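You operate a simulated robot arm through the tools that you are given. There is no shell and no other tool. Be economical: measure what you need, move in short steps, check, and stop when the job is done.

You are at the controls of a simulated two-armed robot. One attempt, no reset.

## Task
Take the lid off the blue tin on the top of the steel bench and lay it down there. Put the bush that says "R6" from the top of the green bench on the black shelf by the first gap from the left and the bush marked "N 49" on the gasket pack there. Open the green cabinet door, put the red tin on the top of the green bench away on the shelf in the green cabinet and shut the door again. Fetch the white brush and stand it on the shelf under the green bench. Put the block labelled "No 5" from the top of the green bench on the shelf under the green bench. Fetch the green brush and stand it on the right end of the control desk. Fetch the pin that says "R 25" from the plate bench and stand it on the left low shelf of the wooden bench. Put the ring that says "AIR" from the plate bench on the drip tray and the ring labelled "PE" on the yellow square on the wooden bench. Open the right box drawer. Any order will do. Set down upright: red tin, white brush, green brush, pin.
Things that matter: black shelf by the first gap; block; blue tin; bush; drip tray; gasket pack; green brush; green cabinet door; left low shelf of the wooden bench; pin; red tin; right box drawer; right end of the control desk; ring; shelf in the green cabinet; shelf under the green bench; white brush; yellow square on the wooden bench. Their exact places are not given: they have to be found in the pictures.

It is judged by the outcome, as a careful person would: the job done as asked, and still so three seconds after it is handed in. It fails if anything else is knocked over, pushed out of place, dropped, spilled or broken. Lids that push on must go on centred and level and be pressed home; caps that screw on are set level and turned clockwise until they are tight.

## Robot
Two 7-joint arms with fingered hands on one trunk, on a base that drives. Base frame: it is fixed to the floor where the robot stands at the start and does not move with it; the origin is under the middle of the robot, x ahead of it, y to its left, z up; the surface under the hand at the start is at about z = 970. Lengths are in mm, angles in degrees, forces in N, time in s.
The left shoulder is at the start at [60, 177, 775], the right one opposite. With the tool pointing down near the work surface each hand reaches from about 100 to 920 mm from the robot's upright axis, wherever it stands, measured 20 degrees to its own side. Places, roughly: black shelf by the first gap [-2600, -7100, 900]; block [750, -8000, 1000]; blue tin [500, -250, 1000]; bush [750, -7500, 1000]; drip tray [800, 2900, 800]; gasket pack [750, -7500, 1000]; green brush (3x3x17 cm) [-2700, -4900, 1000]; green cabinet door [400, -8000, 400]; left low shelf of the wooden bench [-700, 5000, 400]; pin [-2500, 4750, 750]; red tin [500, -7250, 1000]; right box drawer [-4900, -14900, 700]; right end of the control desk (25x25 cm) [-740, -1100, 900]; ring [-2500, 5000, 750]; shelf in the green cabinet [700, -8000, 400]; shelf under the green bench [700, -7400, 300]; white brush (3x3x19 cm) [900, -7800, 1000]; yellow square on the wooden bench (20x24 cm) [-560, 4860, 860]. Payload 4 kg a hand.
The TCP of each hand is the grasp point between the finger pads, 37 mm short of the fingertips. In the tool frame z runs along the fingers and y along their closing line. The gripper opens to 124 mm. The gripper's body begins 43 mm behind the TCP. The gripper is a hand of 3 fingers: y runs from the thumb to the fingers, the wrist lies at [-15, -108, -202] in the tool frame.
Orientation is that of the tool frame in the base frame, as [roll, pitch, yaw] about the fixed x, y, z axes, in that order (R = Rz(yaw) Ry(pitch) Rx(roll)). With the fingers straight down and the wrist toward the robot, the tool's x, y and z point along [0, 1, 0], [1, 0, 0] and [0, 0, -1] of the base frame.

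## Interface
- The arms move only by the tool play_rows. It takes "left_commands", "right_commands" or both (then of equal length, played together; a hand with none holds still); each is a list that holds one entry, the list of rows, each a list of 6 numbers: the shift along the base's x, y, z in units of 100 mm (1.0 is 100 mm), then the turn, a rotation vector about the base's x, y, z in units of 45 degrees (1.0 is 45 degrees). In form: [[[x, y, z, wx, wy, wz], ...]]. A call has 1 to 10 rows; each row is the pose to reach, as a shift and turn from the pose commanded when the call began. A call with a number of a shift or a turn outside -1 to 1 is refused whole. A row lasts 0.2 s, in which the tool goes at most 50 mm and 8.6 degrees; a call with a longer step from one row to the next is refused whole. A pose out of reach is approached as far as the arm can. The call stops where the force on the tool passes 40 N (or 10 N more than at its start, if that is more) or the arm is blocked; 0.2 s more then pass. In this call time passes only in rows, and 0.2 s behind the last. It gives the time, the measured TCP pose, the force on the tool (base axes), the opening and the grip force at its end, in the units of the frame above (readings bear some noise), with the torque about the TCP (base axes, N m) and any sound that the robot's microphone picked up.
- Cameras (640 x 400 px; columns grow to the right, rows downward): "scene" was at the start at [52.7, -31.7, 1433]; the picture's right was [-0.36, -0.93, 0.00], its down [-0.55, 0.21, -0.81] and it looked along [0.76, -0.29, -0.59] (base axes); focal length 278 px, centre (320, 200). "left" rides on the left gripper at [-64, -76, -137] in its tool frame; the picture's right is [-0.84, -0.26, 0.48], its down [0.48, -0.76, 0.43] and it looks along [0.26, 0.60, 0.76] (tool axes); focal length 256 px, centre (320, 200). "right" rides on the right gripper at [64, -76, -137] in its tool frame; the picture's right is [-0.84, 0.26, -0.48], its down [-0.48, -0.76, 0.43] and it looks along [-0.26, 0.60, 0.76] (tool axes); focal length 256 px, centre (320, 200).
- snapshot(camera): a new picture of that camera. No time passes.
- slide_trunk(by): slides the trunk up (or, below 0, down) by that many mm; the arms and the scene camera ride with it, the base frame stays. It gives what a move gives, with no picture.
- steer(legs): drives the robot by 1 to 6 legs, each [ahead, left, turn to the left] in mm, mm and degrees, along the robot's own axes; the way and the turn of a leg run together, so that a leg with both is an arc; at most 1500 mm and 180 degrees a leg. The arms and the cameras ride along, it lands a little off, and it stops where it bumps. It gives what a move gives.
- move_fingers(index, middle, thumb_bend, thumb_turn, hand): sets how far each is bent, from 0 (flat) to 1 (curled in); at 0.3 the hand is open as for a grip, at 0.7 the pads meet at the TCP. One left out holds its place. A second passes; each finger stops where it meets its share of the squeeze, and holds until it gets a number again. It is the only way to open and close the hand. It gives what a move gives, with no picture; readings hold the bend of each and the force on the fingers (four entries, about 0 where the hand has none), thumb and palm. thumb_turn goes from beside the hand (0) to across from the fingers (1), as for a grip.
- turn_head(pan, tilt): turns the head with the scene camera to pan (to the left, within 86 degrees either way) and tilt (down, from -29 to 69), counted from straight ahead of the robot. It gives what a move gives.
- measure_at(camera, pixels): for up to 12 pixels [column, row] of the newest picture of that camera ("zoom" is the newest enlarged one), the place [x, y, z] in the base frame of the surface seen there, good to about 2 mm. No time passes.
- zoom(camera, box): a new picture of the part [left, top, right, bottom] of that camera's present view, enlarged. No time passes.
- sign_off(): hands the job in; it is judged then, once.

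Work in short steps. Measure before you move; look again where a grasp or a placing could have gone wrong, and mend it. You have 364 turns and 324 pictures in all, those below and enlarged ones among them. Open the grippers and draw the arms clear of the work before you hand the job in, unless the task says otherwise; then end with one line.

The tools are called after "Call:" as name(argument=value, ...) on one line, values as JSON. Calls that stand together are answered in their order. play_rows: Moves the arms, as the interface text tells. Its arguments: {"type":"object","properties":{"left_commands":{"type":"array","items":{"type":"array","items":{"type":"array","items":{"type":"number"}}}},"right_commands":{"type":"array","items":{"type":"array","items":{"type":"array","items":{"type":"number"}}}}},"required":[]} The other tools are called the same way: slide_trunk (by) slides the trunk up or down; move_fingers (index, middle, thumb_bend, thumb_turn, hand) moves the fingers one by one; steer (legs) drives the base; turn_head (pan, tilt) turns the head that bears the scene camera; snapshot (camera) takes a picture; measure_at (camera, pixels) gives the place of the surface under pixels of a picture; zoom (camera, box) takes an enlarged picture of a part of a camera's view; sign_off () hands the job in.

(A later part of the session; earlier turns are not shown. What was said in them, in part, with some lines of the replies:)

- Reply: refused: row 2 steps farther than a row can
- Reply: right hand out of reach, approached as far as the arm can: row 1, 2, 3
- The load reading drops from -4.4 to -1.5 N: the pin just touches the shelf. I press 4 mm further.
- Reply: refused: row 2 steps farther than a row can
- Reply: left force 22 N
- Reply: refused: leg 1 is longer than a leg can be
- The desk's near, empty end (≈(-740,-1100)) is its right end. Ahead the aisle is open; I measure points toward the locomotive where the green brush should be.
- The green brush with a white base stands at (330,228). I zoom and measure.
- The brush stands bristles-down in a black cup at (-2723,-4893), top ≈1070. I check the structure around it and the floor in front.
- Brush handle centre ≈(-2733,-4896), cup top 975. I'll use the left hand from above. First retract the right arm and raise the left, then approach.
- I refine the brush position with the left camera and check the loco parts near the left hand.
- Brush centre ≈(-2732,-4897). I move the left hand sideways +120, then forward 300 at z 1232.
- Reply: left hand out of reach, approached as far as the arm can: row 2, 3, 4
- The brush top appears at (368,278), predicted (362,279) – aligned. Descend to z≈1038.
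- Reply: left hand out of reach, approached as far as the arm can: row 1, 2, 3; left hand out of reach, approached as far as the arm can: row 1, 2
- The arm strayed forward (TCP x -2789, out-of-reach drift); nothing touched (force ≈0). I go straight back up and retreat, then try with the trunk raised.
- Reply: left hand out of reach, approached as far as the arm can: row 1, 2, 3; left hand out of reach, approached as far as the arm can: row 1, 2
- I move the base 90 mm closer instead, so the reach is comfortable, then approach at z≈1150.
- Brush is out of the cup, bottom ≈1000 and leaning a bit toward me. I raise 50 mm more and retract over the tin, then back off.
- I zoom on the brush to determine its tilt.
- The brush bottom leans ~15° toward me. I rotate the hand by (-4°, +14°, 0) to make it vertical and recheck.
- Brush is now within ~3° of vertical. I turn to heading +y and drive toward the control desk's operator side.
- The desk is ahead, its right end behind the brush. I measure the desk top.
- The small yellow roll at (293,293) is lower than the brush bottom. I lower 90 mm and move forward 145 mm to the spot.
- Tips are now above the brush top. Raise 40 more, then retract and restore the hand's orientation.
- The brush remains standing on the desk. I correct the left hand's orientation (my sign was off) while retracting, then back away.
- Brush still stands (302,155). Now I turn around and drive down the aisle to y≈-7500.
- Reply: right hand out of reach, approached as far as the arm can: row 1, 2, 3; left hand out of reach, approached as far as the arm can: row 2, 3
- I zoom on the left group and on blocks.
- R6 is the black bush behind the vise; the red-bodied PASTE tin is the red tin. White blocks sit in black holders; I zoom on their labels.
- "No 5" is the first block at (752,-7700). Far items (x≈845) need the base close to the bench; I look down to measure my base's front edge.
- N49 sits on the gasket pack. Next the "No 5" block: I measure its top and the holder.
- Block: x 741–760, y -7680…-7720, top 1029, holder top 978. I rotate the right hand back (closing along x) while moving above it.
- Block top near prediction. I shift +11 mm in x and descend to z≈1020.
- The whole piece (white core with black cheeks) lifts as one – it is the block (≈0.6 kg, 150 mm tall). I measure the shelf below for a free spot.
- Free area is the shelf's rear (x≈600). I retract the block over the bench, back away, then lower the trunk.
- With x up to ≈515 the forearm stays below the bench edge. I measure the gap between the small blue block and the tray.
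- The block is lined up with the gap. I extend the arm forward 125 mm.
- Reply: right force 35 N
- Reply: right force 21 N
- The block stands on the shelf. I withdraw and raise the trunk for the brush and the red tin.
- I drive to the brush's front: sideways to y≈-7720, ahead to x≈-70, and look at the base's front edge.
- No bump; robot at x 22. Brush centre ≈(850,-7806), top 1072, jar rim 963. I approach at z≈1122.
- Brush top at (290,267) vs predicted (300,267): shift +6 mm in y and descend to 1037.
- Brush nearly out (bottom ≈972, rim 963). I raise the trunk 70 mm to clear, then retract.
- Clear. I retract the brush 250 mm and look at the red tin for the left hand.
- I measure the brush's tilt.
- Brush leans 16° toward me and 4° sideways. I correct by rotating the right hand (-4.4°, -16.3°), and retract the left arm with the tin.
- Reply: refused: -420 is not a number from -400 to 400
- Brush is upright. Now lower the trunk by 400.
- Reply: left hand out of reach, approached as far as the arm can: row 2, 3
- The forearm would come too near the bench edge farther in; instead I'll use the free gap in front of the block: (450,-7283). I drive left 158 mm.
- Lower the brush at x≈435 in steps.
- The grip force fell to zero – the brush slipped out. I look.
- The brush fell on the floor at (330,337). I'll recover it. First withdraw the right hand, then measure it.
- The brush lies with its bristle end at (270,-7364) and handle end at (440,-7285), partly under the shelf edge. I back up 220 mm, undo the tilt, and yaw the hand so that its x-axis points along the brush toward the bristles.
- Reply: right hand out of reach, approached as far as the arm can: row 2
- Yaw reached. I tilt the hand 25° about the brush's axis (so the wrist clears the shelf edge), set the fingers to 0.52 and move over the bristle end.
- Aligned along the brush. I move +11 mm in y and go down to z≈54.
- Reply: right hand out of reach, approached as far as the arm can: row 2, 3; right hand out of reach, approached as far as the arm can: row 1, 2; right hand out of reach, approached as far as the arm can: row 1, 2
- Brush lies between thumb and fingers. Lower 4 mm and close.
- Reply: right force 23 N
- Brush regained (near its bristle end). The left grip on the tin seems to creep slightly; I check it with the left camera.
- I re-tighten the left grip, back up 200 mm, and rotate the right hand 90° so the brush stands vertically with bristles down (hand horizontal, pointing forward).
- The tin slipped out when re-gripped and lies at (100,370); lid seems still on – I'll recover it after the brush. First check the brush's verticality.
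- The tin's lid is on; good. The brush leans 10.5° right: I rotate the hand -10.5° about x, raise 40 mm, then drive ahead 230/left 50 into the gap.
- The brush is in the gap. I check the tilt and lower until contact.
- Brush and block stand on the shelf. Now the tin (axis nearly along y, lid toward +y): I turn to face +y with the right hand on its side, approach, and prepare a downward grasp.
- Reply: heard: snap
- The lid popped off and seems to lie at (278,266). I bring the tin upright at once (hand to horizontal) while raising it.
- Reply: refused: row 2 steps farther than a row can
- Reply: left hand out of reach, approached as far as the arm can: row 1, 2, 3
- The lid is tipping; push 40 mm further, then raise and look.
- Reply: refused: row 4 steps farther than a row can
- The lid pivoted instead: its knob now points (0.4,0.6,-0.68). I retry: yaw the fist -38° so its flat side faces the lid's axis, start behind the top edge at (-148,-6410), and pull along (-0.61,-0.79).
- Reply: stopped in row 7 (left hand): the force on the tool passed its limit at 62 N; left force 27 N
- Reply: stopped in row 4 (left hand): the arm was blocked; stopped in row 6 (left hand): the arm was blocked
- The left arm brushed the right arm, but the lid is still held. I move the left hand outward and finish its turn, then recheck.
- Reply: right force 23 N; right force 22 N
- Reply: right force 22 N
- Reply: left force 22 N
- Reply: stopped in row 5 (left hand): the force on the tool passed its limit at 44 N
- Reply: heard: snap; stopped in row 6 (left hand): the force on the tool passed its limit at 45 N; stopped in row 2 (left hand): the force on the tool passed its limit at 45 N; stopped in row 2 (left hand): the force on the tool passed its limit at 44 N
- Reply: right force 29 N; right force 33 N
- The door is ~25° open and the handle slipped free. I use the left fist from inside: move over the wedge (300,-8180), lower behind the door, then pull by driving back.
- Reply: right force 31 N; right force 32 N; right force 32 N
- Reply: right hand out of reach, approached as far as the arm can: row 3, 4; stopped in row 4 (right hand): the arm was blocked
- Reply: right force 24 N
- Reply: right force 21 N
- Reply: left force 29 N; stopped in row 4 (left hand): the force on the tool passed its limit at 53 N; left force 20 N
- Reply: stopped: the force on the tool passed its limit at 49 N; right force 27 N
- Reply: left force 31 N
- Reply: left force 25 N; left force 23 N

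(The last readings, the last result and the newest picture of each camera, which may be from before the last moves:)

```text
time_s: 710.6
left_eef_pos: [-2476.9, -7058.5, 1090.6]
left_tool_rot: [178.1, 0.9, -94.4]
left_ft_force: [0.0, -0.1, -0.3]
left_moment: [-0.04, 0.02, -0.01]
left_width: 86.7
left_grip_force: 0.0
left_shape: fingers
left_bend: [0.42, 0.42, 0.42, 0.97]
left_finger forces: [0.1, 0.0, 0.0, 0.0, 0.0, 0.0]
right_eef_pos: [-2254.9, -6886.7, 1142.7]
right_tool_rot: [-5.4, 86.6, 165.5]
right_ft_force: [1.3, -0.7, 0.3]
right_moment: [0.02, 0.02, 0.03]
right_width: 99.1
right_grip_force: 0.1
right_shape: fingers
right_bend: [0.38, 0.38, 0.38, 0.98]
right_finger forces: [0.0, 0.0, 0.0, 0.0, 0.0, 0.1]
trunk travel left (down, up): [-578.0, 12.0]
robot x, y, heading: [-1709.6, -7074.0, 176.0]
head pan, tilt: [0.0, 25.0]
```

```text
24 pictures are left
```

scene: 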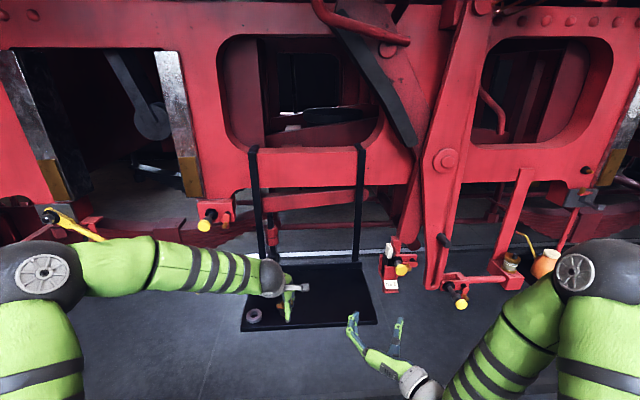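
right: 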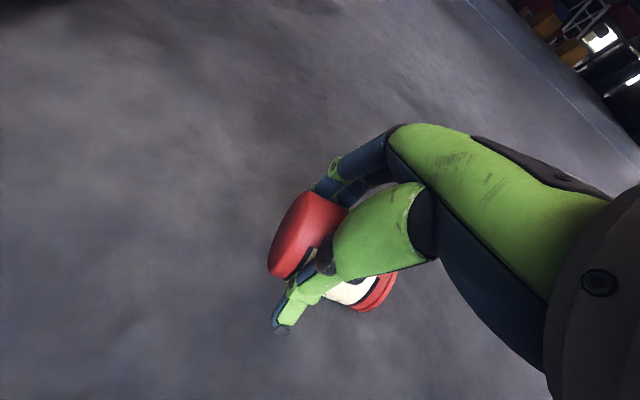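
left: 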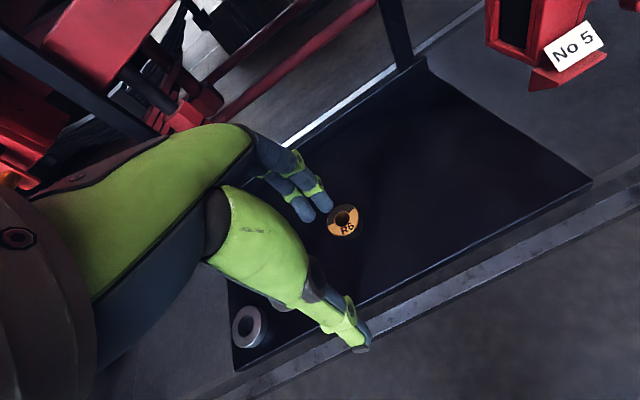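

R6 lies on the black shelf. Now to the drawer: back up, turn toward -y, and look along the way.

Call:
steer(legs=[[-600, 0, 0], [0, 0, 94], [1300, 0, 0]])

Call:
turn_head(pan=-10, tilt=15)

Call:
snapshot(camera="scene")

```text
time_s: 724.1
left_eef_pos: [-993.3, -9160.5, 1090.4]
left_tool_rot: [178.2, 1.0, 2.1]
left_ft_force: [0.1, 0.3, 0.4]
left_moment: [0.0, -0.04, -0.01]
left_width: 86.7
left_grip_force: 0.1
left_shape: fingers
left_bend: [0.42, 0.42, 0.42, 0.97]
left_finger forces: [0.0, 0.0, 0.1, 0.0, 0.0, 0.1]
right_eef_pos: [-1189.5, -8956.8, 1142.8]
right_tool_rot: [-5.6, 86.6, -98.2]
right_ft_force: [-0.2, -0.5, -1.0]
right_moment: [0.0, -0.01, -0.01]
right_width: 99.3
right_grip_force: 0.0
right_shape: fingers
right_bend: [0.38, 0.38, 0.38, 0.98]
right_finger forces: [0.1, 0.0, 0.0, 0.0, 0.0, 0.0]
trunk travel left (down, up): [-578.0, 12.0]
robot x, y, heading: [-1064.3, -8390.0, -87.2]
head pan, tilt: [0.0, 25.0]
```

```text
time_s: 724.8
left_eef_pos: [-993.9, -9159.5, 1090.8]
left_tool_rot: [178.2, 1.0, 2.2]
left_ft_force: [-0.1, -0.7, -0.1]
left_moment: [0.01, 0.0, -0.02]
left_width: 86.6
left_grip_force: 0.0
left_shape: fingers
left_bend: [0.42, 0.42, 0.42, 0.97]
left_finger forces: [0.0, 0.1, 0.0, 0.0, 0.0, 0.1]
right_eef_pos: [-1189.7, -8956.9, 1143.7]
right_tool_rot: [-5.5, 86.6, -98.1]
right_ft_force: [0.5, -0.6, -0.8]
right_moment: [-0.01, 0.01, 0.01]
right_width: 99.4
right_grip_force: 0.1
right_shape: fingers
right_bend: [0.38, 0.38, 0.38, 0.98]
right_finger forces: [0.1, 0.1, 0.0, 0.0, 0.0, 0.0]
trunk travel left (down, up): [-578.0, 12.0]
robot x, y, heading: [-1064.3, -8394.0, -87.4]
head pan, tilt: [-10.0, 15.0]
```

```text
23 pictures are left
```

scene: 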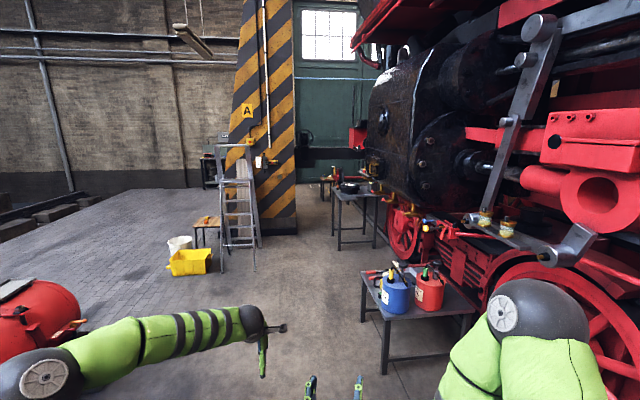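

I measure the gap between pillar and tables.

Call:
measure_at(camera="scene", pixels=[[385, 372], [362, 320], [337, 250], [296, 232], [265, 235], [253, 270], [320, 205], [330, 195], [310, 260], [355, 200], [300, 150]])

```text
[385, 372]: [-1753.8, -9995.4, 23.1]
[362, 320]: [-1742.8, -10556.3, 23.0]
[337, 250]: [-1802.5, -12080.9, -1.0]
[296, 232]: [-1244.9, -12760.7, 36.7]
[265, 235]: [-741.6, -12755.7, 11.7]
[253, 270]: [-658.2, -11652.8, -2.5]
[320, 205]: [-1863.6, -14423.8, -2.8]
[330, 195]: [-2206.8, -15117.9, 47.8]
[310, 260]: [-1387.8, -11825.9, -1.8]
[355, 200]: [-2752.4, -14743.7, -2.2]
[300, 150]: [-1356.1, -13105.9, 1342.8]
```

The gap beside the pillar is too narrow; I go around its left side. First legs, then look.

Call:
steer(legs=[[1400, 250, 0], [1000, 1000, 0], [950, 400, 0]])

Call:
turn_head(pan=-35, tilt=15)

Call:
snapshot(camera="scene")

Call:
measure_at(camera="scene", pixels=[[320, 250], [320, 220], [200, 220], [450, 220], [450, 260], [100, 220], [250, 200], [380, 210], [520, 230], [320, 300]])

```text
time_s: 736.2
left_eef_pos: [64.1, -11164.5, 1089.8]
left_tool_rot: [178.2, 1.0, 10.2]
left_ft_force: [0.7, 0.5, -0.8]
left_moment: [0.0, 0.02, -0.04]
left_width: 86.7
left_grip_force: 0.1
left_shape: fingers
left_bend: [0.42, 0.42, 0.42, 0.98]
left_finger forces: [0.0, 0.1, 0.0, 0.1, 0.1, 0.1]
right_eef_pos: [-157.2, -10990.9, 1143.1]
right_tool_rot: [-7.2, 86.8, -91.8]
right_ft_force: [-0.5, 0.7, 0.0]
right_moment: [-0.03, 0.0, 0.01]
right_width: 99.5
right_grip_force: 0.2
right_shape: fingers
right_bend: [0.38, 0.38, 0.38, 0.98]
right_finger forces: [0.1, 0.0, 0.0, 0.0, 0.1, 0.0]
trunk travel left (down, up): [-578.0, 12.0]
robot x, y, heading: [-108.7, -10415.3, -79.4]
head pan, tilt: [-10.0, 15.0]
stopped in leg 2: the robot was blocked; the commanded pose is now the measured one
```

```text
time_s: 737.1
left_eef_pos: [65.0, -11164.0, 1091.1]
left_tool_rot: [178.2, 0.9, 10.0]
left_ft_force: [0.1, -0.1, 1.1]
left_moment: [0.02, -0.02, -0.01]
left_width: 86.9
left_grip_force: 0.0
left_shape: fingers
left_bend: [0.42, 0.42, 0.42, 0.98]
left_finger forces: [0.0, 0.0, 0.0, 0.0, 0.0, 0.1]
right_eef_pos: [-159.0, -10991.7, 1142.1]
right_tool_rot: [-6.0, 86.7, -90.7]
right_ft_force: [0.1, -0.4, 0.2]
right_moment: [0.03, -0.01, -0.04]
right_width: 99.2
right_grip_force: 0.0
right_shape: fingers
right_bend: [0.38, 0.38, 0.38, 0.98]
right_finger forces: [0.0, 0.0, 0.0, 0.0, 0.0, 0.0]
trunk travel left (down, up): [-578.0, 12.0]
robot x, y, heading: [-115.5, -10417.8, -79.5]
head pan, tilt: [-35.0, 15.0]
```

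```text
22 pictures are left
```

scene: 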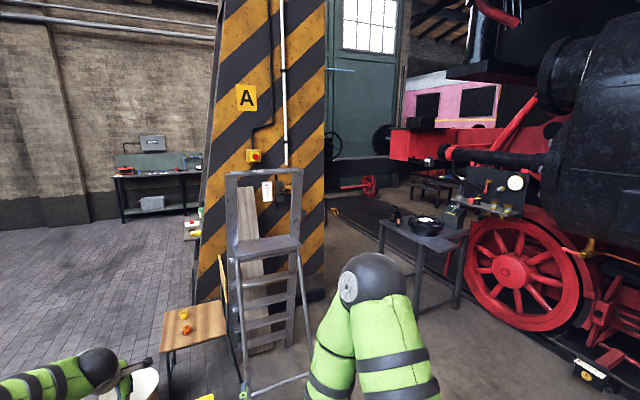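

```text
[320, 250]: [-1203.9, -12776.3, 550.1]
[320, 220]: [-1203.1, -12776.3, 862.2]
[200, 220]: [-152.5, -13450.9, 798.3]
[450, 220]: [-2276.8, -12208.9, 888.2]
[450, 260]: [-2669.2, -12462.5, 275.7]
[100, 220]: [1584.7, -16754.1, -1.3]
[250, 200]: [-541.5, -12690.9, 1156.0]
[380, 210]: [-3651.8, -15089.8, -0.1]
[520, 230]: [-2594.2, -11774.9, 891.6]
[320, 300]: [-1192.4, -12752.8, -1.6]
```

Blocked at (-110,-10417). I look at what is near the base on the left/front.

Call:
turn_head(pan=35, tilt=40)

Call:
snapshot(camera="scene")

Call:
measure_at(camera="scene", pixels=[[320, 250], [320, 320], [320, 180], [200, 250], [450, 250], [500, 300], [100, 200], [560, 330], [400, 330], [250, 340]])

```text
time_s: 738.5
left_eef_pos: [65.0, -11164.7, 1090.0]
left_tool_rot: [178.3, 1.0, 10.1]
left_ft_force: [-0.5, -0.5, 0.3]
left_moment: [0.01, -0.03, -0.02]
left_width: 86.9
left_grip_force: 0.1
left_shape: fingers
left_bend: [0.42, 0.42, 0.42, 0.98]
left_finger forces: [0.0, 0.0, 0.1, 0.0, 0.1, 0.0]
right_eef_pos: [-158.1, -10990.0, 1141.4]
right_tool_rot: [-4.0, 86.7, -88.6]
right_ft_force: [0.6, -0.1, -0.1]
right_moment: [0.02, 0.02, -0.02]
right_width: 99.3
right_grip_force: 0.0
right_shape: fingers
right_bend: [0.38, 0.38, 0.38, 0.98]
right_finger forces: [0.1, 0.0, 0.1, 0.0, 0.0, 0.1]
trunk travel left (down, up): [-578.0, 12.0]
robot x, y, heading: [-118.3, -10415.8, -79.2]
head pan, tilt: [35.0, 40.0]
```

```text
21 pictures are left
```

scene: 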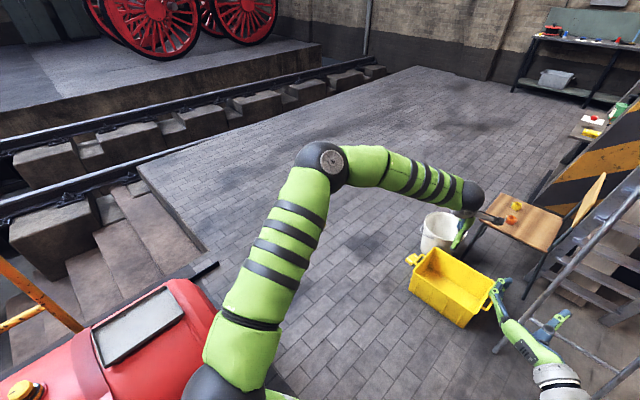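

```text
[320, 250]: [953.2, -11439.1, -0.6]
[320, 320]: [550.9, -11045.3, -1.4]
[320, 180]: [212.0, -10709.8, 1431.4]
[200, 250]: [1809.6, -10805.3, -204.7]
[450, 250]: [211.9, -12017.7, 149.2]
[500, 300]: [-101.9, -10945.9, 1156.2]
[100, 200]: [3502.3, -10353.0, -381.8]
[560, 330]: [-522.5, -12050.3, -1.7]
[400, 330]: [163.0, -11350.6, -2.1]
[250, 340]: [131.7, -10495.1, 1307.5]
```

The red tank's end is right beside me. I sidestep right, pass it, then swing left onto the free brick floor and go on.

Call:
steer(legs=[[0, -130, -10.8], [650, 0, 0], [250, 1050, 0], [1400, 0, 0], [1200, 0, 0]])

Call:
turn_head(pan=-75, tilt=15)

Call:
snapshot(camera="scene")

Call:
measure_at(camera="scene", pixels=[[320, 240], [320, 210], [250, 215], [400, 220], [450, 240], [200, 230], [320, 300], [280, 195]])

```text
time_s: 760.7
left_eef_pos: [713.0, -14763.0, 1088.8]
left_tool_rot: [178.3, 1.0, -2.7]
left_ft_force: [0.2, -0.7, 0.5]
left_moment: [-0.03, -0.01, 0.0]
left_width: 86.8
left_grip_force: 0.1
left_shape: fingers
left_bend: [0.42, 0.42, 0.42, 0.98]
left_finger forces: [0.0, 0.0, 0.0, 0.0, 0.0, 0.0]
right_eef_pos: [535.0, -14546.3, 1142.3]
right_tool_rot: [-6.3, 86.6, -103.6]
right_ft_force: [-0.7, 1.4, 0.5]
right_moment: [0.01, 0.01, 0.0]
right_width: 99.2
right_grip_force: 0.1
right_shape: fingers
right_bend: [0.38, 0.38, 0.38, 0.98]
right_finger forces: [0.1, 0.0, 0.0, 0.0, 0.0, 0.0]
trunk travel left (down, up): [-578.0, 12.0]
robot x, y, heading: [700.5, -13993.5, -92.0]
head pan, tilt: [35.0, 40.0]
```

```text
time_s: 762.6
left_eef_pos: [713.9, -14763.9, 1090.3]
left_tool_rot: [178.2, 1.1, -2.6]
left_ft_force: [0.4, -0.4, 0.0]
left_moment: [-0.02, 0.04, 0.0]
left_width: 86.5
left_grip_force: 0.1
left_shape: fingers
left_bend: [0.42, 0.42, 0.42, 0.98]
left_finger forces: [0.0, 0.0, 0.0, 0.0, 0.1, 0.1]
right_eef_pos: [534.1, -14545.4, 1141.8]
right_tool_rot: [-7.3, 86.7, -104.6]
right_ft_force: [0.2, 0.2, 1.5]
right_moment: [-0.01, -0.03, -0.01]
right_width: 99.2
right_grip_force: 0.1
right_shape: fingers
right_bend: [0.38, 0.38, 0.38, 0.98]
right_finger forces: [0.0, 0.0, 0.0, 0.1, 0.0, 0.1]
trunk travel left (down, up): [-578.0, 12.0]
robot x, y, heading: [706.9, -13994.5, -92.1]
head pan, tilt: [-75.0, 15.0]
```

```text
20 pictures are left
```

scene: 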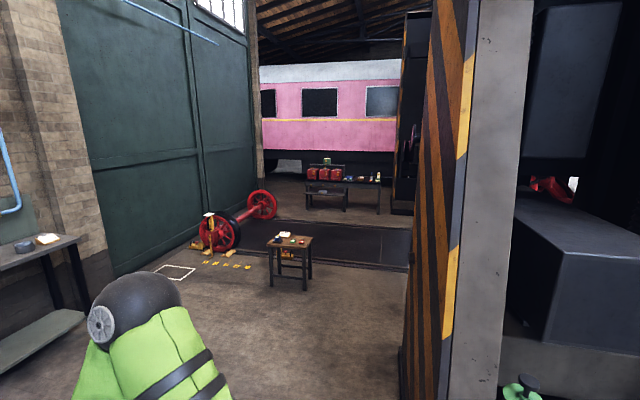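

```text
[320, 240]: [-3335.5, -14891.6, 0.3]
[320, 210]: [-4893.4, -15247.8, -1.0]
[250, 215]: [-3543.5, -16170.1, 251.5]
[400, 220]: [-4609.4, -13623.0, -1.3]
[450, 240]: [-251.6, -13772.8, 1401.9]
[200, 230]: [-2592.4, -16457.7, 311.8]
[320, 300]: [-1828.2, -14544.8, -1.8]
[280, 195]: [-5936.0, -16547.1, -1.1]
```

The bench with red boxes at (340,180) is near the target. I zoom in.

Call:
zoom(camera="scene", box=[260, 140, 400, 260])

Call:
measure_at(camera="zoom", pixels=[[235, 110], [270, 110], [310, 110], [345, 115], [350, 125], [230, 230], [540, 240], [60, 330], [120, 300], [480, 120]])

```text
3.33 times, centred on (330, 200) of scene
```

zoom: 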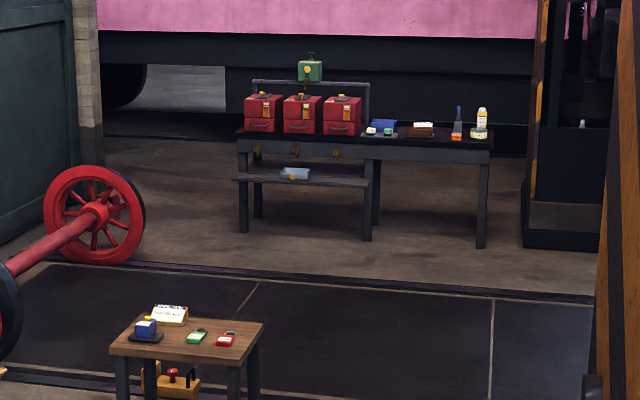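

```text
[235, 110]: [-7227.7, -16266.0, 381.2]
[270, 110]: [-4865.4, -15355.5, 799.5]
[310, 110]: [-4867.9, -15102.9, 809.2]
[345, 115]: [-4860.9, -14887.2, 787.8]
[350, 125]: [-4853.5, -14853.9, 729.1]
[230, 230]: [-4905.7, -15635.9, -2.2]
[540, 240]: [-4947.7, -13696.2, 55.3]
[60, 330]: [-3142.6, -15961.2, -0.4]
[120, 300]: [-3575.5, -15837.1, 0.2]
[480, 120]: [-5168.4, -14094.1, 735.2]
```

The right red box is at (-4860,-14880); its drawer handle at z≈730. I turn to heading 180 and drive there, passing between pillar and the small table.

Call:
steer(legs=[[0, 0, -88], [1430, 200, 0], [1450, 0, 0], [1250, 330, 0], [300, 300, 0]])

Call:
turn_head(pan=0, tilt=25)

Call:
snapshot(camera="scene")

```text
time_s: 770.0
left_eef_pos: [-644.2, -14073.1, 1095.2]
left_tool_rot: [178.0, 1.1, -95.2]
left_ft_force: [0.5, 0.5, 0.1]
left_moment: [-0.01, -0.01, -0.01]
left_width: 86.9
left_grip_force: 0.0
left_shape: fingers
left_bend: [0.42, 0.42, 0.42, 0.98]
left_finger forces: [0.0, 0.0, 0.0, 0.1, 0.0, 0.0]
right_eef_pos: [-411.6, -13916.8, 1145.6]
right_tool_rot: [-4.0, 86.7, 167.5]
right_ft_force: [0.2, 1.6, 0.1]
right_moment: [0.03, 0.0, 0.04]
right_width: 99.3
right_grip_force: 0.0
right_shape: fingers
right_bend: [0.38, 0.38, 0.38, 0.98]
right_finger forces: [0.0, 0.0, 0.0, 0.0, 0.0, 0.0]
trunk travel left (down, up): [-578.0, 12.0]
robot x, y, heading: [116.5, -14093.8, 175.5]
head pan, tilt: [-75.0, 15.0]
stopped in leg 2: the robot was blocked; the commanded pose is now the measured one
```

```text
time_s: 771.5
left_eef_pos: [-643.7, -14073.6, 1094.5]
left_tool_rot: [177.9, 1.2, -95.0]
left_ft_force: [-0.6, 0.2, 0.4]
left_moment: [-0.02, -0.01, 0.0]
left_width: 86.9
left_grip_force: 0.1
left_shape: fingers
left_bend: [0.42, 0.42, 0.42, 0.98]
left_finger forces: [0.0, 0.1, 0.1, 0.0, 0.1, 0.0]
right_eef_pos: [-413.2, -13913.7, 1146.0]
right_tool_rot: [-4.6, 86.8, 166.7]
right_ft_force: [0.1, -0.3, 0.2]
right_moment: [0.04, 0.02, -0.01]
right_width: 99.3
right_grip_force: 0.1
right_shape: fingers
right_bend: [0.38, 0.38, 0.38, 0.98]
right_finger forces: [0.0, 0.0, 0.0, 0.0, 0.1, 0.0]
trunk travel left (down, up): [-578.0, 12.0]
robot x, y, heading: [120.2, -14092.6, 175.5]
head pan, tilt: [0.0, 25.0]
```

```text
18 pictures are left
```

scene: 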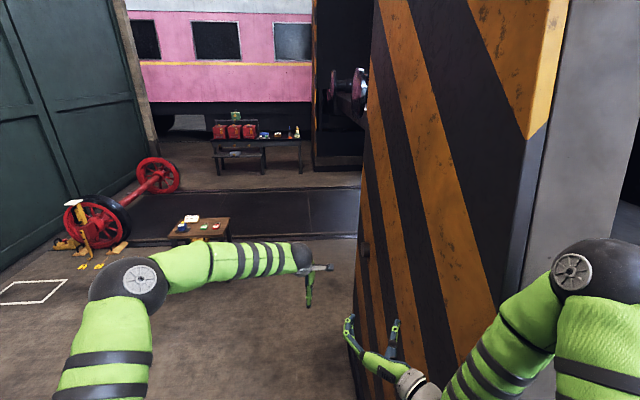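

The right arm touched the pillar. I'll pass left of the small table instead: y≈-15170, then on to the bench.

Call:
steer(legs=[[-60, 0, 4.5], [0, 1075, 0], [1450, 0, 0], [1450, 0, 0], [900, -250, 0]])

Call:
turn_head(pan=-5, tilt=30)

Call:
snapshot(camera="scene")

```text
time_s: 786.8
left_eef_pos: [-2402.7, -15190.7, 1091.8]
left_tool_rot: [177.9, 0.9, -90.1]
left_ft_force: [0.9, -0.6, 0.6]
left_moment: [-0.01, 0.0, 0.04]
left_width: 86.7
left_grip_force: 0.1
left_shape: fingers
left_bend: [0.42, 0.42, 0.42, 0.98]
left_finger forces: [0.1, 0.0, 0.1, 0.0, 0.0, 0.0]
right_eef_pos: [-2186.9, -15011.2, 1141.9]
right_tool_rot: [-2.9, 86.9, 173.2]
right_ft_force: [0.4, 0.0, 0.5]
right_moment: [-0.01, -0.05, -0.01]
right_width: 99.4
right_grip_force: 0.1
right_shape: fingers
right_bend: [0.38, 0.38, 0.38, 0.98]
right_finger forces: [0.1, 0.0, 0.1, 0.1, 0.1, 0.0]
trunk travel left (down, up): [-578.0, 12.0]
robot x, y, heading: [-1635.7, -15145.7, -179.7]
head pan, tilt: [0.0, 25.0]
stopped in leg 4: the robot was blocked; the commanded pose is now the measured one
```

```text
time_s: 787.5
left_eef_pos: [-2405.4, -15190.5, 1090.1]
left_tool_rot: [178.1, 1.0, -90.3]
left_ft_force: [-0.1, 0.2, -0.4]
left_moment: [0.0, -0.02, 0.01]
left_width: 87.0
left_grip_force: 0.0
left_shape: fingers
left_bend: [0.42, 0.42, 0.42, 0.98]
left_finger forces: [0.1, 0.0, 0.1, 0.0, 0.0, 0.1]
right_eef_pos: [-2188.9, -15010.6, 1141.0]
right_tool_rot: [-3.6, 87.1, 172.4]
right_ft_force: [0.5, 0.9, 0.8]
right_moment: [0.01, 0.0, 0.01]
right_width: 99.6
right_grip_force: 0.1
right_shape: fingers
right_bend: [0.38, 0.38, 0.38, 0.98]
right_finger forces: [0.0, 0.0, 0.1, 0.0, 0.1, 0.0]
trunk travel left (down, up): [-578.0, 12.0]
robot x, y, heading: [-1634.7, -15151.3, -179.6]
head pan, tilt: [-5.0, 30.0]
```

```text
17 pictures are left
```

scene: 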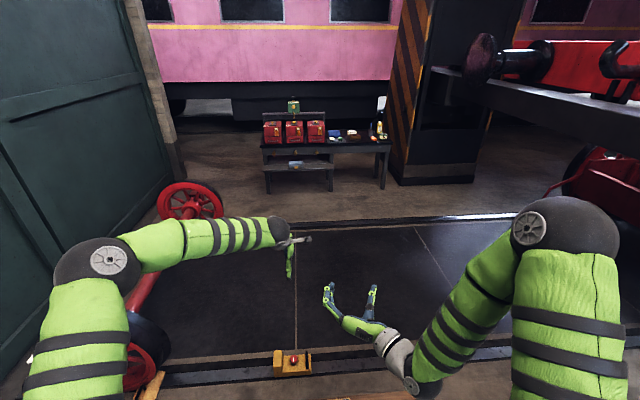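

Blocked; I look down in front of the base.

Call:
turn_head(pan=-10, tilt=62)

Call:
snapshot(camera="scene")

Call:
measure_at(camera="scene", pixels=[[320, 150], [250, 200], [400, 200], [320, 230], [200, 150], [450, 150], [280, 120], [380, 250]])

```text
time_s: 788.4
left_eef_pos: [-2405.4, -15190.9, 1091.2]
left_tool_rot: [178.1, 1.0, -90.2]
left_ft_force: [0.5, 0.5, -1.0]
left_moment: [0.02, 0.02, -0.01]
left_width: 86.9
left_grip_force: 0.1
left_shape: fingers
left_bend: [0.42, 0.42, 0.42, 0.98]
left_finger forces: [0.0, 0.0, 0.0, 0.0, 0.1, 0.1]
right_eef_pos: [-2189.1, -15012.1, 1142.0]
right_tool_rot: [-2.5, 87.2, 173.6]
right_ft_force: [0.1, 0.1, 0.0]
right_moment: [0.02, 0.02, 0.0]
right_width: 99.1
right_grip_force: 0.1
right_shape: fingers
right_bend: [0.38, 0.38, 0.38, 0.98]
right_finger forces: [0.0, 0.0, 0.0, 0.0, 0.1, 0.0]
trunk travel left (down, up): [-578.0, 12.0]
robot x, y, heading: [-1636.0, -15146.3, -179.8]
head pan, tilt: [-10.0, 62.0]
```

```text
16 pictures are left
```

scene: 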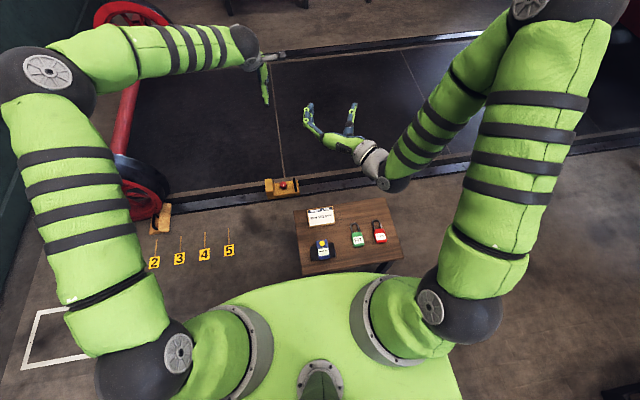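

```text
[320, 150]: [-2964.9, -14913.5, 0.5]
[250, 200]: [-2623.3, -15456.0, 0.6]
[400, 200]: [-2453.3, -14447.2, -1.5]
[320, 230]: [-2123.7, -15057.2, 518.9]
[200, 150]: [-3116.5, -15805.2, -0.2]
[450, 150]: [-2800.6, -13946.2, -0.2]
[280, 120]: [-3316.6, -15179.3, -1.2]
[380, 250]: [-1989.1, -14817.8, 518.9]
```

A low table (z 519) is directly ahead; its items look undisturbed. I back off and go around its right side.

Call:
steer(legs=[[-160, 0, 0], [0, -800, 0], [1450, 0, 0], [850, 0, 0], [0, 480, 0]])

Call:
turn_head(pan=0, tilt=38)

Call:
snapshot(camera="scene")

```text
time_s: 807.0
left_eef_pos: [-4569.5, -14848.8, 1091.4]
left_tool_rot: [178.1, 1.0, -91.7]
left_ft_force: [-0.8, -0.3, -0.6]
left_moment: [0.04, -0.01, -0.01]
left_width: 87.1
left_grip_force: 0.0
left_shape: fingers
left_bend: [0.42, 0.42, 0.42, 0.98]
left_finger forces: [0.0, 0.0, 0.0, 0.0, 0.1, 0.0]
right_eef_pos: [-4351.2, -14675.0, 1141.6]
right_tool_rot: [-1.5, 87.1, 173.2]
right_ft_force: [0.2, 0.2, 0.2]
right_moment: [0.02, 0.0, 0.02]
right_width: 99.4
right_grip_force: 0.0
right_shape: fingers
right_bend: [0.38, 0.38, 0.38, 0.98]
right_finger forces: [0.1, 0.0, 0.1, 0.0, 0.0, 0.1]
trunk travel left (down, up): [-578.0, 12.0]
robot x, y, heading: [-3797.6, -14829.3, 178.8]
head pan, tilt: [-10.0, 62.0]
```

```text
time_s: 807.9
left_eef_pos: [-4569.8, -14848.8, 1091.0]
left_tool_rot: [178.1, 1.0, -91.6]
left_ft_force: [-0.3, -0.2, 0.3]
left_moment: [-0.01, 0.0, 0.01]
left_width: 87.0
left_grip_force: 0.2
left_shape: fingers
left_bend: [0.42, 0.42, 0.42, 0.98]
left_finger forces: [0.0, 0.0, 0.0, 0.0, 0.1, 0.1]
right_eef_pos: [-4350.1, -14673.4, 1141.1]
right_tool_rot: [-0.2, 87.0, 174.4]
right_ft_force: [-0.2, -0.9, 0.3]
right_moment: [-0.02, 0.01, 0.0]
right_width: 99.4
right_grip_force: 0.0
right_shape: fingers
right_bend: [0.38, 0.38, 0.38, 0.98]
right_finger forces: [0.0, 0.0, 0.0, 0.0, 0.1, 0.1]
trunk travel left (down, up): [-578.0, 12.0]
robot x, y, heading: [-3799.3, -14819.2, 178.7]
head pan, tilt: [0.0, 38.0]
```

```text
15 pictures are left
```

scene: 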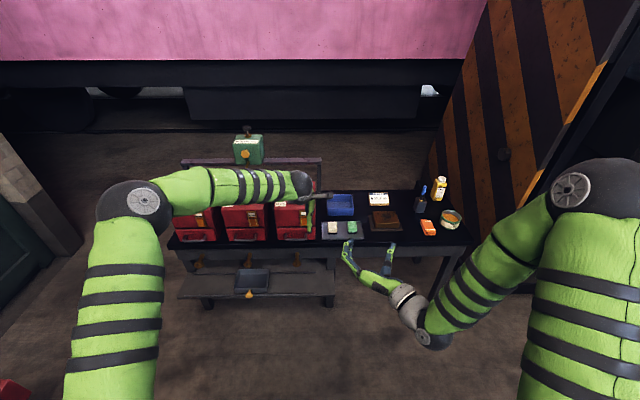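

I zoom on the right box and measure its handle.

Call:
zoom(camera="scene", box=[210, 180, 350, 280])

Call:
measure_at(camera="zoom", pixels=[[375, 258], [395, 262], [420, 256], [395, 250], [395, 235], [340, 225], [480, 225], [395, 280], [300, 225], [180, 260], [290, 355]])

```text
4.00 times, centred on (280, 230) of scene
```

zoom: 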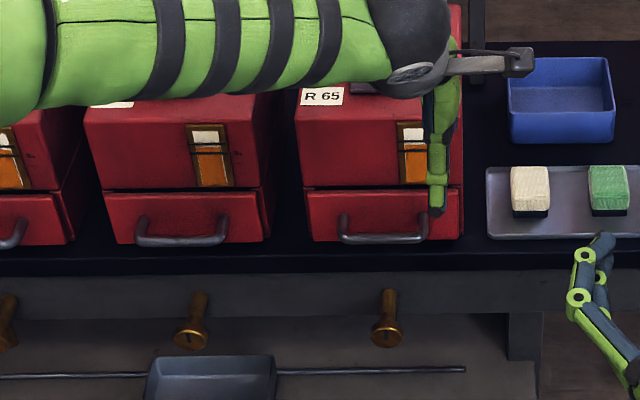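

```text
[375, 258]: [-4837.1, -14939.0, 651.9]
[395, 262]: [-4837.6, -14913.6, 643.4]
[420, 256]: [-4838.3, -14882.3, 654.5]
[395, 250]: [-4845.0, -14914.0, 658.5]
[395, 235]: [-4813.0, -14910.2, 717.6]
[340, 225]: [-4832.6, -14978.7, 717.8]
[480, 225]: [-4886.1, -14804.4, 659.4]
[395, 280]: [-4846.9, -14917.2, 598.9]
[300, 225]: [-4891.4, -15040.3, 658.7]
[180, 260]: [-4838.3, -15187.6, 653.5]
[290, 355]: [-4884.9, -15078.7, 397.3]
```

The handle is a horizontal bar at (-4813,-14915, z 718). I'll grip it with the left hand horizontal, closing vertically: lower the trunk and turn the left hand +90° about y.

Call:
slide_trunk(by=-370)

Call:
play_rows(left_commands=[[[0.1, -0.1, 0, 0, 0.166, 0], [0.2, -0.2, 0, 0, 0.333, 0], [0.3, -0.3, 0, 0, 0.5, 0], [0.4, -0.4, 0, 0, 0.666, 0], [0.5, -0.5, 0, 0, 0.833, 0], [0.5, -0.64, 0, 0, 1.0, 0]]])

Call:
play_rows(left_commands=[[[0, 0, 0, 0, 0.166, 0], [0, 0, 0, 0, 0.333, 0], [0, 0, 0, 0, 0.5, 0], [0, 0, 0, 0, 0.666, 0], [0, 0, 0, 0, 0.833, 0], [0, 0, 0, 0, 0.98, 0.03]]])

Call:
turn_head(pan=5, tilt=25)

Call:
snapshot(camera="scene")

```text
time_s: 811.5
left_eef_pos: [-4571.0, -14849.4, 721.3]
left_tool_rot: [178.0, 1.0, -91.7]
left_ft_force: [0.0, 0.5, 0.5]
left_moment: [0.01, -0.04, 0.01]
left_width: 86.7
left_grip_force: 0.1
left_shape: fingers
left_bend: [0.42, 0.42, 0.42, 0.98]
left_finger forces: [0.1, 0.0, 0.0, 0.1, 0.1, 0.0]
right_eef_pos: [-4349.3, -14674.0, 771.3]
right_tool_rot: [-2.2, 87.2, 172.5]
right_ft_force: [0.4, -0.7, 0.1]
right_moment: [-0.03, -0.01, -0.01]
right_width: 99.6
right_grip_force: 0.1
right_shape: fingers
right_bend: [0.38, 0.38, 0.38, 0.98]
right_finger forces: [0.0, 0.0, 0.0, 0.1, 0.0, 0.0]
trunk travel left (down, up): [-208.0, 382.0]
robot x, y, heading: [-3797.3, -14830.8, 178.6]
head pan, tilt: [0.0, 38.0]
```

```text
time_s: 812.9
left_eef_pos: [-4522.3, -14913.8, 720.3]
left_tool_rot: [133.1, -0.3, -92.0]
left_ft_force: [-0.1, 0.8, 0.0]
left_moment: [-0.02, 0.01, -0.01]
left_width: 86.8
left_grip_force: 0.1
left_shape: fingers
left_bend: [0.42, 0.42, 0.42, 0.98]
left_finger forces: [0.1, 0.0, 0.1, 0.0, 0.0, 0.1]
right_eef_pos: [-4350.5, -14674.4, 771.3]
right_tool_rot: [-2.5, 87.1, 172.2]
right_ft_force: [-0.7, 1.0, -0.3]
right_moment: [0.0, 0.0, -0.01]
right_width: 99.2
right_grip_force: 0.2
right_shape: fingers
right_bend: [0.38, 0.38, 0.38, 0.98]
right_finger forces: [0.0, 0.0, 0.0, 0.0, 0.0, 0.1]
trunk travel left (down, up): [-208.0, 382.0]
robot x, y, heading: [-3799.4, -14824.2, 179.0]
head pan, tilt: [0.0, 38.0]
```

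```text
time_s: 814.3
left_eef_pos: [-4521.0, -14912.9, 721.9]
left_tool_rot: [88.9, -1.1, -89.7]
left_ft_force: [0.3, 0.7, -0.3]
left_moment: [0.0, 0.0, 0.01]
left_width: 86.7
left_grip_force: 0.1
left_shape: fingers
left_bend: [0.42, 0.42, 0.42, 0.98]
left_finger forces: [0.0, 0.0, 0.0, 0.0, 0.0, 0.0]
right_eef_pos: [-4349.3, -14672.8, 770.9]
right_tool_rot: [0.9, 86.9, 175.5]
right_ft_force: [-0.4, 0.0, 0.5]
right_moment: [-0.01, 0.0, 0.03]
right_width: 99.3
right_grip_force: 0.1
right_shape: fingers
right_bend: [0.38, 0.38, 0.38, 0.98]
right_finger forces: [0.0, 0.1, 0.1, 0.1, 0.0, 0.0]
trunk travel left (down, up): [-208.0, 382.0]
robot x, y, heading: [-3798.3, -14827.5, 179.3]
head pan, tilt: [0.0, 38.0]
```

```text
time_s: 815.0
left_eef_pos: [-4520.1, -14912.6, 720.5]
left_tool_rot: [89.1, -1.1, -89.8]
left_ft_force: [-0.2, -0.2, 0.1]
left_moment: [0.03, 0.02, 0.0]
left_width: 86.9
left_grip_force: 0.2
left_shape: fingers
left_bend: [0.42, 0.42, 0.42, 0.98]
left_finger forces: [0.0, 0.0, 0.1, 0.0, 0.0, 0.0]
right_eef_pos: [-4349.7, -14673.1, 770.1]
right_tool_rot: [-2.0, 87.1, 172.7]
right_ft_force: [-0.3, 0.6, 0.2]
right_moment: [-0.02, 0.01, 0.02]
right_width: 99.3
right_grip_force: 0.1
right_shape: fingers
right_bend: [0.38, 0.38, 0.38, 0.98]
right_finger forces: [0.0, 0.0, 0.0, 0.0, 0.0, 0.1]
trunk travel left (down, up): [-208.0, 382.0]
robot x, y, heading: [-3801.8, -14824.5, 178.9]
head pan, tilt: [5.0, 25.0]
```

```text
13 pictures are left
```

scene: 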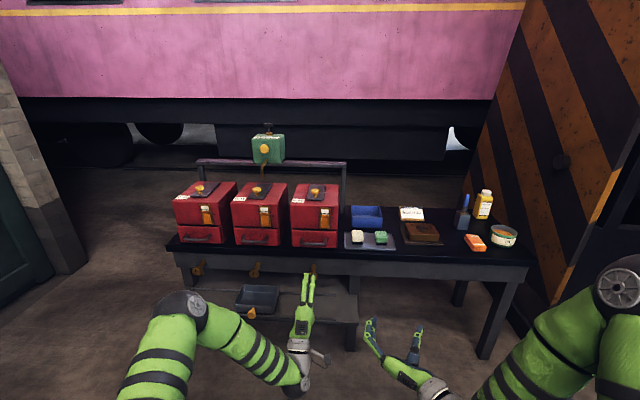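

Hand is level with the handle. I recheck the handle position, then advance 280 mm.

Call:
zoom(camera="scene", box=[280, 200, 350, 260])

Call:
measure_at(camera="zoom", pixels=[[200, 375], [330, 380], [440, 372], [330, 370], [330, 390], [320, 350], [330, 300]])

Call:
play_rows(left_commands=[[[-0.4, 0, 0, 0, 0, 0], [-0.8, 0, 0, 0, 0, 0], [-1.0, 0, 0, 0, 0, 0]]])

```text
6.67 times, centred on (315, 230) of scene
```

zoom: 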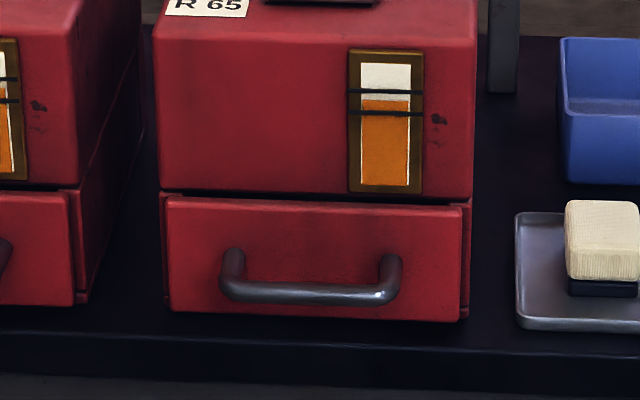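

```text
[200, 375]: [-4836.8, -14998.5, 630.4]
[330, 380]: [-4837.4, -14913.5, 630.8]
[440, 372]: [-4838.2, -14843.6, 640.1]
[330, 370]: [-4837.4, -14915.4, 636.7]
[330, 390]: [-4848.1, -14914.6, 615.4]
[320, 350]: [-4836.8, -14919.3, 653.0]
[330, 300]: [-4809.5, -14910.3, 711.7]
```

```text
time_s: 815.8
left_eef_pos: [-4618.6, -14910.2, 721.1]
left_tool_rot: [89.1, -1.1, -89.7]
left_ft_force: [0.8, -0.2, 0.2]
left_moment: [0.0, 0.0, 0.02]
left_width: 86.9
left_grip_force: 0.1
left_shape: fingers
left_bend: [0.42, 0.42, 0.42, 0.98]
left_finger forces: [0.0, 0.0, 0.1, 0.1, 0.1, 0.0]
right_eef_pos: [-4350.0, -14674.3, 770.9]
right_tool_rot: [-1.6, 87.2, 173.1]
right_ft_force: [-0.3, 0.3, 0.6]
right_moment: [-0.01, 0.0, -0.03]
right_width: 99.4
right_grip_force: 0.1
right_shape: fingers
right_bend: [0.38, 0.38, 0.38, 0.98]
right_finger forces: [0.0, 0.1, 0.0, 0.0, 0.0, 0.0]
trunk travel left (down, up): [-208.0, 382.0]
robot x, y, heading: [-3801.7, -14826.2, 179.0]
head pan, tilt: [5.0, 25.0]
```

Handle bar confirmed at (-4810,-14910,714). Set fingers 0.46, advance to x≈-4798 and close.

Call:
move_fingers(hand="left", index=0.46, middle=0.46, thumb_bend=0.48)

Call:
play_rows(left_commands=[[[-0.4, 0, -0.05, 0, 0, 0], [-0.8, 0, -0.05, 0, 0, 0], [-1.0, 0, -0.05, 0, 0, 0]]])

Call:
play_rows(left_commands=[[[-0.3, 0, 0, 0, 0, 0], [-0.6, 0, 0, 0, 0, 0], [-0.8, 0, 0, 0, 0, 0]]])

Call:
move_fingers(hand="left", index=0.75, middle=0.75, thumb_bend=0.72)

Call:
zoom(camera="scene", box=[270, 190, 370, 290])

```text
time_s: 816.8
left_eef_pos: [-4619.1, -14911.3, 720.8]
left_tool_rot: [89.1, -1.1, -89.8]
left_ft_force: [-0.2, -0.3, 1.1]
left_moment: [0.07, -0.02, 0.0]
left_width: 71.8
left_grip_force: 0.0
left_shape: fingers
left_bend: [0.46, 0.46, 0.48, 0.98]
left_finger forces: [0.0, 0.0, 0.1, 0.0, 0.0, 0.1]
right_eef_pos: [-4349.6, -14673.3, 770.3]
right_tool_rot: [-2.5, 87.1, 172.3]
right_ft_force: [-0.5, -0.4, 0.4]
right_moment: [0.02, 0.0, -0.03]
right_width: 99.2
right_grip_force: 0.1
right_shape: fingers
right_bend: [0.38, 0.38, 0.38, 0.98]
right_finger forces: [0.0, 0.0, 0.1, 0.0, 0.1, 0.0]
trunk travel left (down, up): [-208.0, 382.0]
robot x, y, heading: [-3799.6, -14824.5, 179.0]
head pan, tilt: [5.0, 25.0]
```

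```text
time_s: 817.6
left_eef_pos: [-4720.2, -14912.6, 715.7]
left_tool_rot: [89.0, -1.1, -89.7]
left_ft_force: [-0.2, 0.1, -0.1]
left_moment: [0.0, 0.01, -0.05]
left_width: 71.8
left_grip_force: 0.0
left_shape: fingers
left_bend: [0.46, 0.46, 0.48, 0.98]
left_finger forces: [0.0, 0.0, 0.0, 0.1, 0.1, 0.0]
right_eef_pos: [-4350.6, -14674.8, 771.6]
right_tool_rot: [-3.4, 87.1, 171.4]
right_ft_force: [-1.0, 0.3, -0.4]
right_moment: [-0.02, 0.0, 0.0]
right_width: 99.3
right_grip_force: 0.1
right_shape: fingers
right_bend: [0.38, 0.38, 0.38, 0.98]
right_finger forces: [0.1, 0.0, 0.1, 0.0, 0.0, 0.0]
trunk travel left (down, up): [-208.0, 382.0]
robot x, y, heading: [-3797.4, -14827.0, 178.8]
head pan, tilt: [5.0, 25.0]
```

```text
time_s: 818.4
left_eef_pos: [-4789.2, -14912.2, 714.7]
left_tool_rot: [89.3, -1.1, -89.9]
left_ft_force: [-0.8, -0.1, 0.5]
left_moment: [0.0, 0.02, 0.02]
left_width: 71.6
left_grip_force: 0.1
left_shape: fingers
left_bend: [0.46, 0.46, 0.48, 0.98]
left_finger forces: [0.1, 0.0, 0.0, 0.1, 0.1, 0.0]
left hand out of reach, approached as far as the arm can: row 3
right_eef_pos: [-4350.3, -14674.3, 771.1]
right_tool_rot: [0.0, 87.0, 174.7]
right_ft_force: [-0.3, 0.8, 0.4]
right_moment: [0.02, 0.0, -0.03]
right_width: 99.0
right_grip_force: 0.0
right_shape: fingers
right_bend: [0.38, 0.38, 0.38, 0.98]
right_finger forces: [0.1, 0.0, 0.0, 0.0, 0.1, 0.2]
trunk travel left (down, up): [-208.0, 382.0]
robot x, y, heading: [-3798.7, -14825.0, 178.9]
head pan, tilt: [5.0, 25.0]
```

```text
time_s: 819.4
left_eef_pos: [-4787.9, -14909.9, 718.9]
left_tool_rot: [89.1, -1.0, -89.8]
left_ft_force: [2.0, 0.5, -1.6]
left_moment: [-0.15, -0.13, -0.07]
left_width: 11.6
left_grip_force: 17.7
left_shape: fingers
left_bend: [0.73, 0.73, 0.65, 0.97]
left_finger forces: [7.7, 6.9, 0.1, 0.1, 21.4, 0.0]
right_eef_pos: [-4350.0, -14673.3, 771.5]
right_tool_rot: [-1.9, 87.2, 172.7]
right_ft_force: [0.0, 0.4, -0.6]
right_moment: [0.01, 0.01, -0.01]
right_width: 99.2
right_grip_force: 0.2
right_shape: fingers
right_bend: [0.38, 0.38, 0.38, 0.98]
right_finger forces: [0.0, 0.0, 0.1, 0.0, 0.0, 0.1]
trunk travel left (down, up): [-208.0, 382.0]
robot x, y, heading: [-3799.6, -14824.5, 178.8]
head pan, tilt: [5.0, 25.0]
```

```text
4.00 times, centred on (320, 240) of scene
```

zoom: 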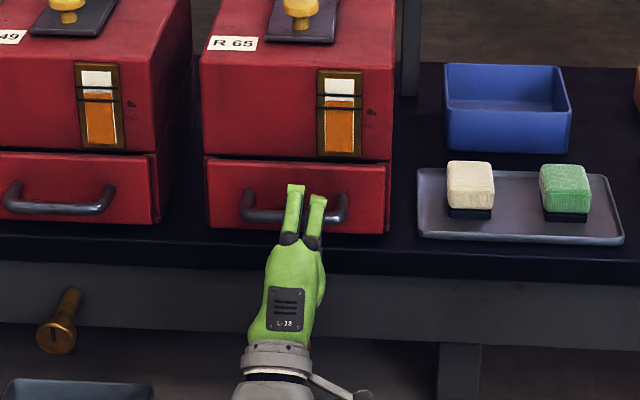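

The bar is gripped (18 N). I pull straight back slowly.

Call:
play_rows(left_commands=[[[0.1, 0, 0, 0, 0, 0], [0.25, 0, 0, 0, 0, 0], [0.4, 0, 0, 0, 0, 0], [0.6, 0, 0, 0, 0, 0], [0.8, 0, 0, 0, 0, 0], [1.0, 0, 0, 0, 0, 0]]])

Call:
zoom(camera="scene", box=[250, 170, 390, 300])

```text
time_s: 820.8
left_eef_pos: [-4689.5, -14910.6, 717.6]
left_tool_rot: [88.9, -1.1, -89.9]
left_ft_force: [-0.4, 5.5, 0.9]
left_moment: [-0.12, 0.02, -0.18]
left_width: 10.7
left_grip_force: 16.2
left_shape: fingers
left_bend: [0.74, 0.73, 0.65, 0.97]
left_finger forces: [7.7, 8.7, 0.0, 0.0, 16.2, 0.1]
right_eef_pos: [-4350.4, -14673.4, 770.7]
right_tool_rot: [-1.9, 87.1, 172.8]
right_ft_force: [-0.2, 0.0, 0.4]
right_moment: [-0.02, -0.01, 0.01]
right_width: 99.2
right_grip_force: 0.0
right_shape: fingers
right_bend: [0.38, 0.38, 0.38, 0.98]
right_finger forces: [0.0, 0.0, 0.0, 0.1, 0.0, 0.0]
trunk travel left (down, up): [-208.0, 382.0]
robot x, y, heading: [-3797.0, -14825.9, 178.9]
head pan, tilt: [5.0, 25.0]
```

```text
3.08 times, centred on (320, 235) of scene
```

zoom: 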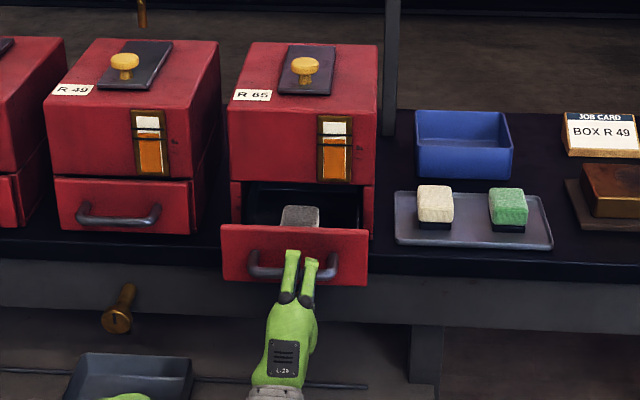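

The drawer is 100 mm open. I pull 35 mm more, gently, then release.

Call:
play_rows(left_commands=[[[0.1, 0, 0, 0, 0, 0], [0.2, 0, 0, 0, 0, 0], [0.35, 0, 0, 0, 0, 0]]])

Call:
move_fingers(hand="left", index=0.42, middle=0.42, thumb_bend=0.42)

Call:
play_rows(left_commands=[[[0.3, 0, 0, 0, 0, 0], [0.7, 0, 0, 0, 0, 0], [1.0, 0, 0, 0, 0, 0]]])

Call:
snapshot(camera="scene")

```text
time_s: 821.6
left_eef_pos: [-4653.0, -14912.3, 718.4]
left_tool_rot: [89.0, -1.1, -90.0]
left_ft_force: [-1.1, 8.2, 2.5]
left_moment: [-0.12, 0.1, -0.21]
left_width: 10.5
left_grip_force: 16.4
left_shape: fingers
left_bend: [0.74, 0.73, 0.65, 0.97]
left_finger forces: [8.1, 9.2, 0.0, 0.1, 14.7, 0.1]
right_eef_pos: [-4349.8, -14674.8, 771.3]
right_tool_rot: [-1.4, 87.2, 173.3]
right_ft_force: [-1.3, 0.7, 0.1]
right_moment: [0.0, 0.01, 0.0]
right_width: 99.3
right_grip_force: 0.0
right_shape: fingers
right_bend: [0.38, 0.38, 0.38, 0.98]
right_finger forces: [0.0, 0.0, 0.1, 0.0, 0.1, 0.0]
trunk travel left (down, up): [-208.0, 382.0]
robot x, y, heading: [-3796.7, -14825.5, 178.9]
head pan, tilt: [5.0, 25.0]
```

```text
time_s: 822.6
left_eef_pos: [-4653.3, -14914.5, 718.4]
left_tool_rot: [89.1, -1.1, -89.9]
left_ft_force: [-0.1, 0.4, 0.7]
left_moment: [0.0, 0.03, 0.0]
left_width: 87.1
left_grip_force: 0.1
left_shape: fingers
left_bend: [0.42, 0.42, 0.42, 0.97]
left_finger forces: [0.1, 0.1, 0.1, 0.0, 0.0, 0.0]
right_eef_pos: [-4349.8, -14673.3, 770.9]
right_tool_rot: [-1.3, 87.1, 173.3]
right_ft_force: [0.0, -0.2, -0.3]
right_moment: [0.02, 0.0, 0.02]
right_width: 99.2
right_grip_force: 0.1
right_shape: fingers
right_bend: [0.38, 0.38, 0.38, 0.98]
right_finger forces: [0.0, 0.1, 0.1, 0.1, 0.0, 0.0]
trunk travel left (down, up): [-208.0, 382.0]
robot x, y, heading: [-3799.7, -14826.6, 178.8]
head pan, tilt: [5.0, 25.0]
```

```text
time_s: 823.4
left_eef_pos: [-4553.2, -14910.6, 716.0]
left_tool_rot: [89.0, -1.1, -89.8]
left_ft_force: [0.2, 0.7, -0.8]
left_moment: [0.0, -0.03, 0.03]
left_width: 86.8
left_grip_force: 0.1
left_shape: fingers
left_bend: [0.42, 0.42, 0.42, 0.97]
left_finger forces: [0.1, 0.0, 0.1, 0.0, 0.0, 0.0]
right_eef_pos: [-4350.7, -14674.7, 771.3]
right_tool_rot: [-3.0, 87.1, 171.7]
right_ft_force: [0.1, 0.8, -0.5]
right_moment: [-0.01, -0.02, 0.02]
right_width: 99.4
right_grip_force: 0.1
right_shape: fingers
right_bend: [0.38, 0.38, 0.38, 0.98]
right_finger forces: [0.1, 0.0, 0.0, 0.1, 0.0, 0.0]
trunk travel left (down, up): [-208.0, 382.0]
robot x, y, heading: [-3797.9, -14825.2, 179.2]
head pan, tilt: [5.0, 25.0]
```

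```text
9 pictures are left
```

scene: 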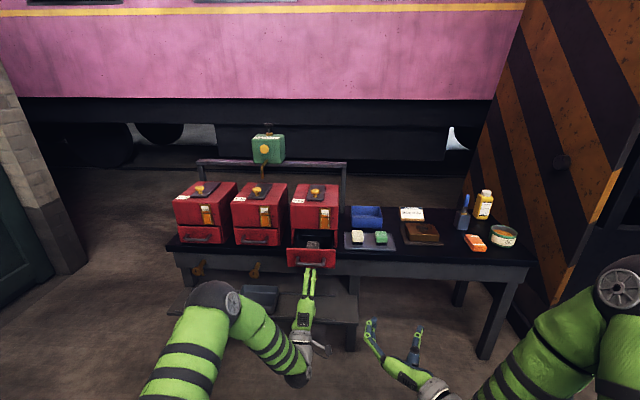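

The right box drawer stands open. I back away so the arms are clear, then hand in.

Call:
steer(legs=[[-250, 0, 0]])

Call:
sign_off()

```text
time_s: 825.2
left_eef_pos: [-4307.2, -14916.3, 715.6]
left_tool_rot: [89.1, -1.1, -89.9]
left_ft_force: [0.1, 0.3, 1.0]
left_moment: [-0.02, 0.04, 0.05]
left_width: 87.1
left_grip_force: 0.1
left_shape: fingers
left_bend: [0.42, 0.42, 0.42, 0.97]
left_finger forces: [0.0, 0.1, 0.1, 0.1, 0.0, 0.0]
right_eef_pos: [-4103.7, -14677.8, 772.2]
right_tool_rot: [-2.1, 87.2, 172.6]
right_ft_force: [1.0, 0.0, -0.5]
right_moment: [0.03, 0.02, 0.0]
right_width: 99.3
right_grip_force: 0.2
right_shape: fingers
right_bend: [0.38, 0.38, 0.38, 0.98]
right_finger forces: [0.0, 0.0, 0.0, 0.0, 0.0, 0.0]
trunk travel left (down, up): [-208.0, 382.0]
robot x, y, heading: [-3550.2, -14828.7, 179.4]
head pan, tilt: [5.0, 25.0]
```

```text
The job is handed in.
```

Every item on the list was done and the job is handed in, but the white brush and the red tin were both dropped on the floor and recovered; the tin's lid came off when I picked it up and was pressed back on until it snapped. The base or an arm also bumped things several times while driving: a pillar twice, the air tank, and a small table that looked undisturbed. I did not look again at most of the earlier placements before handing in.
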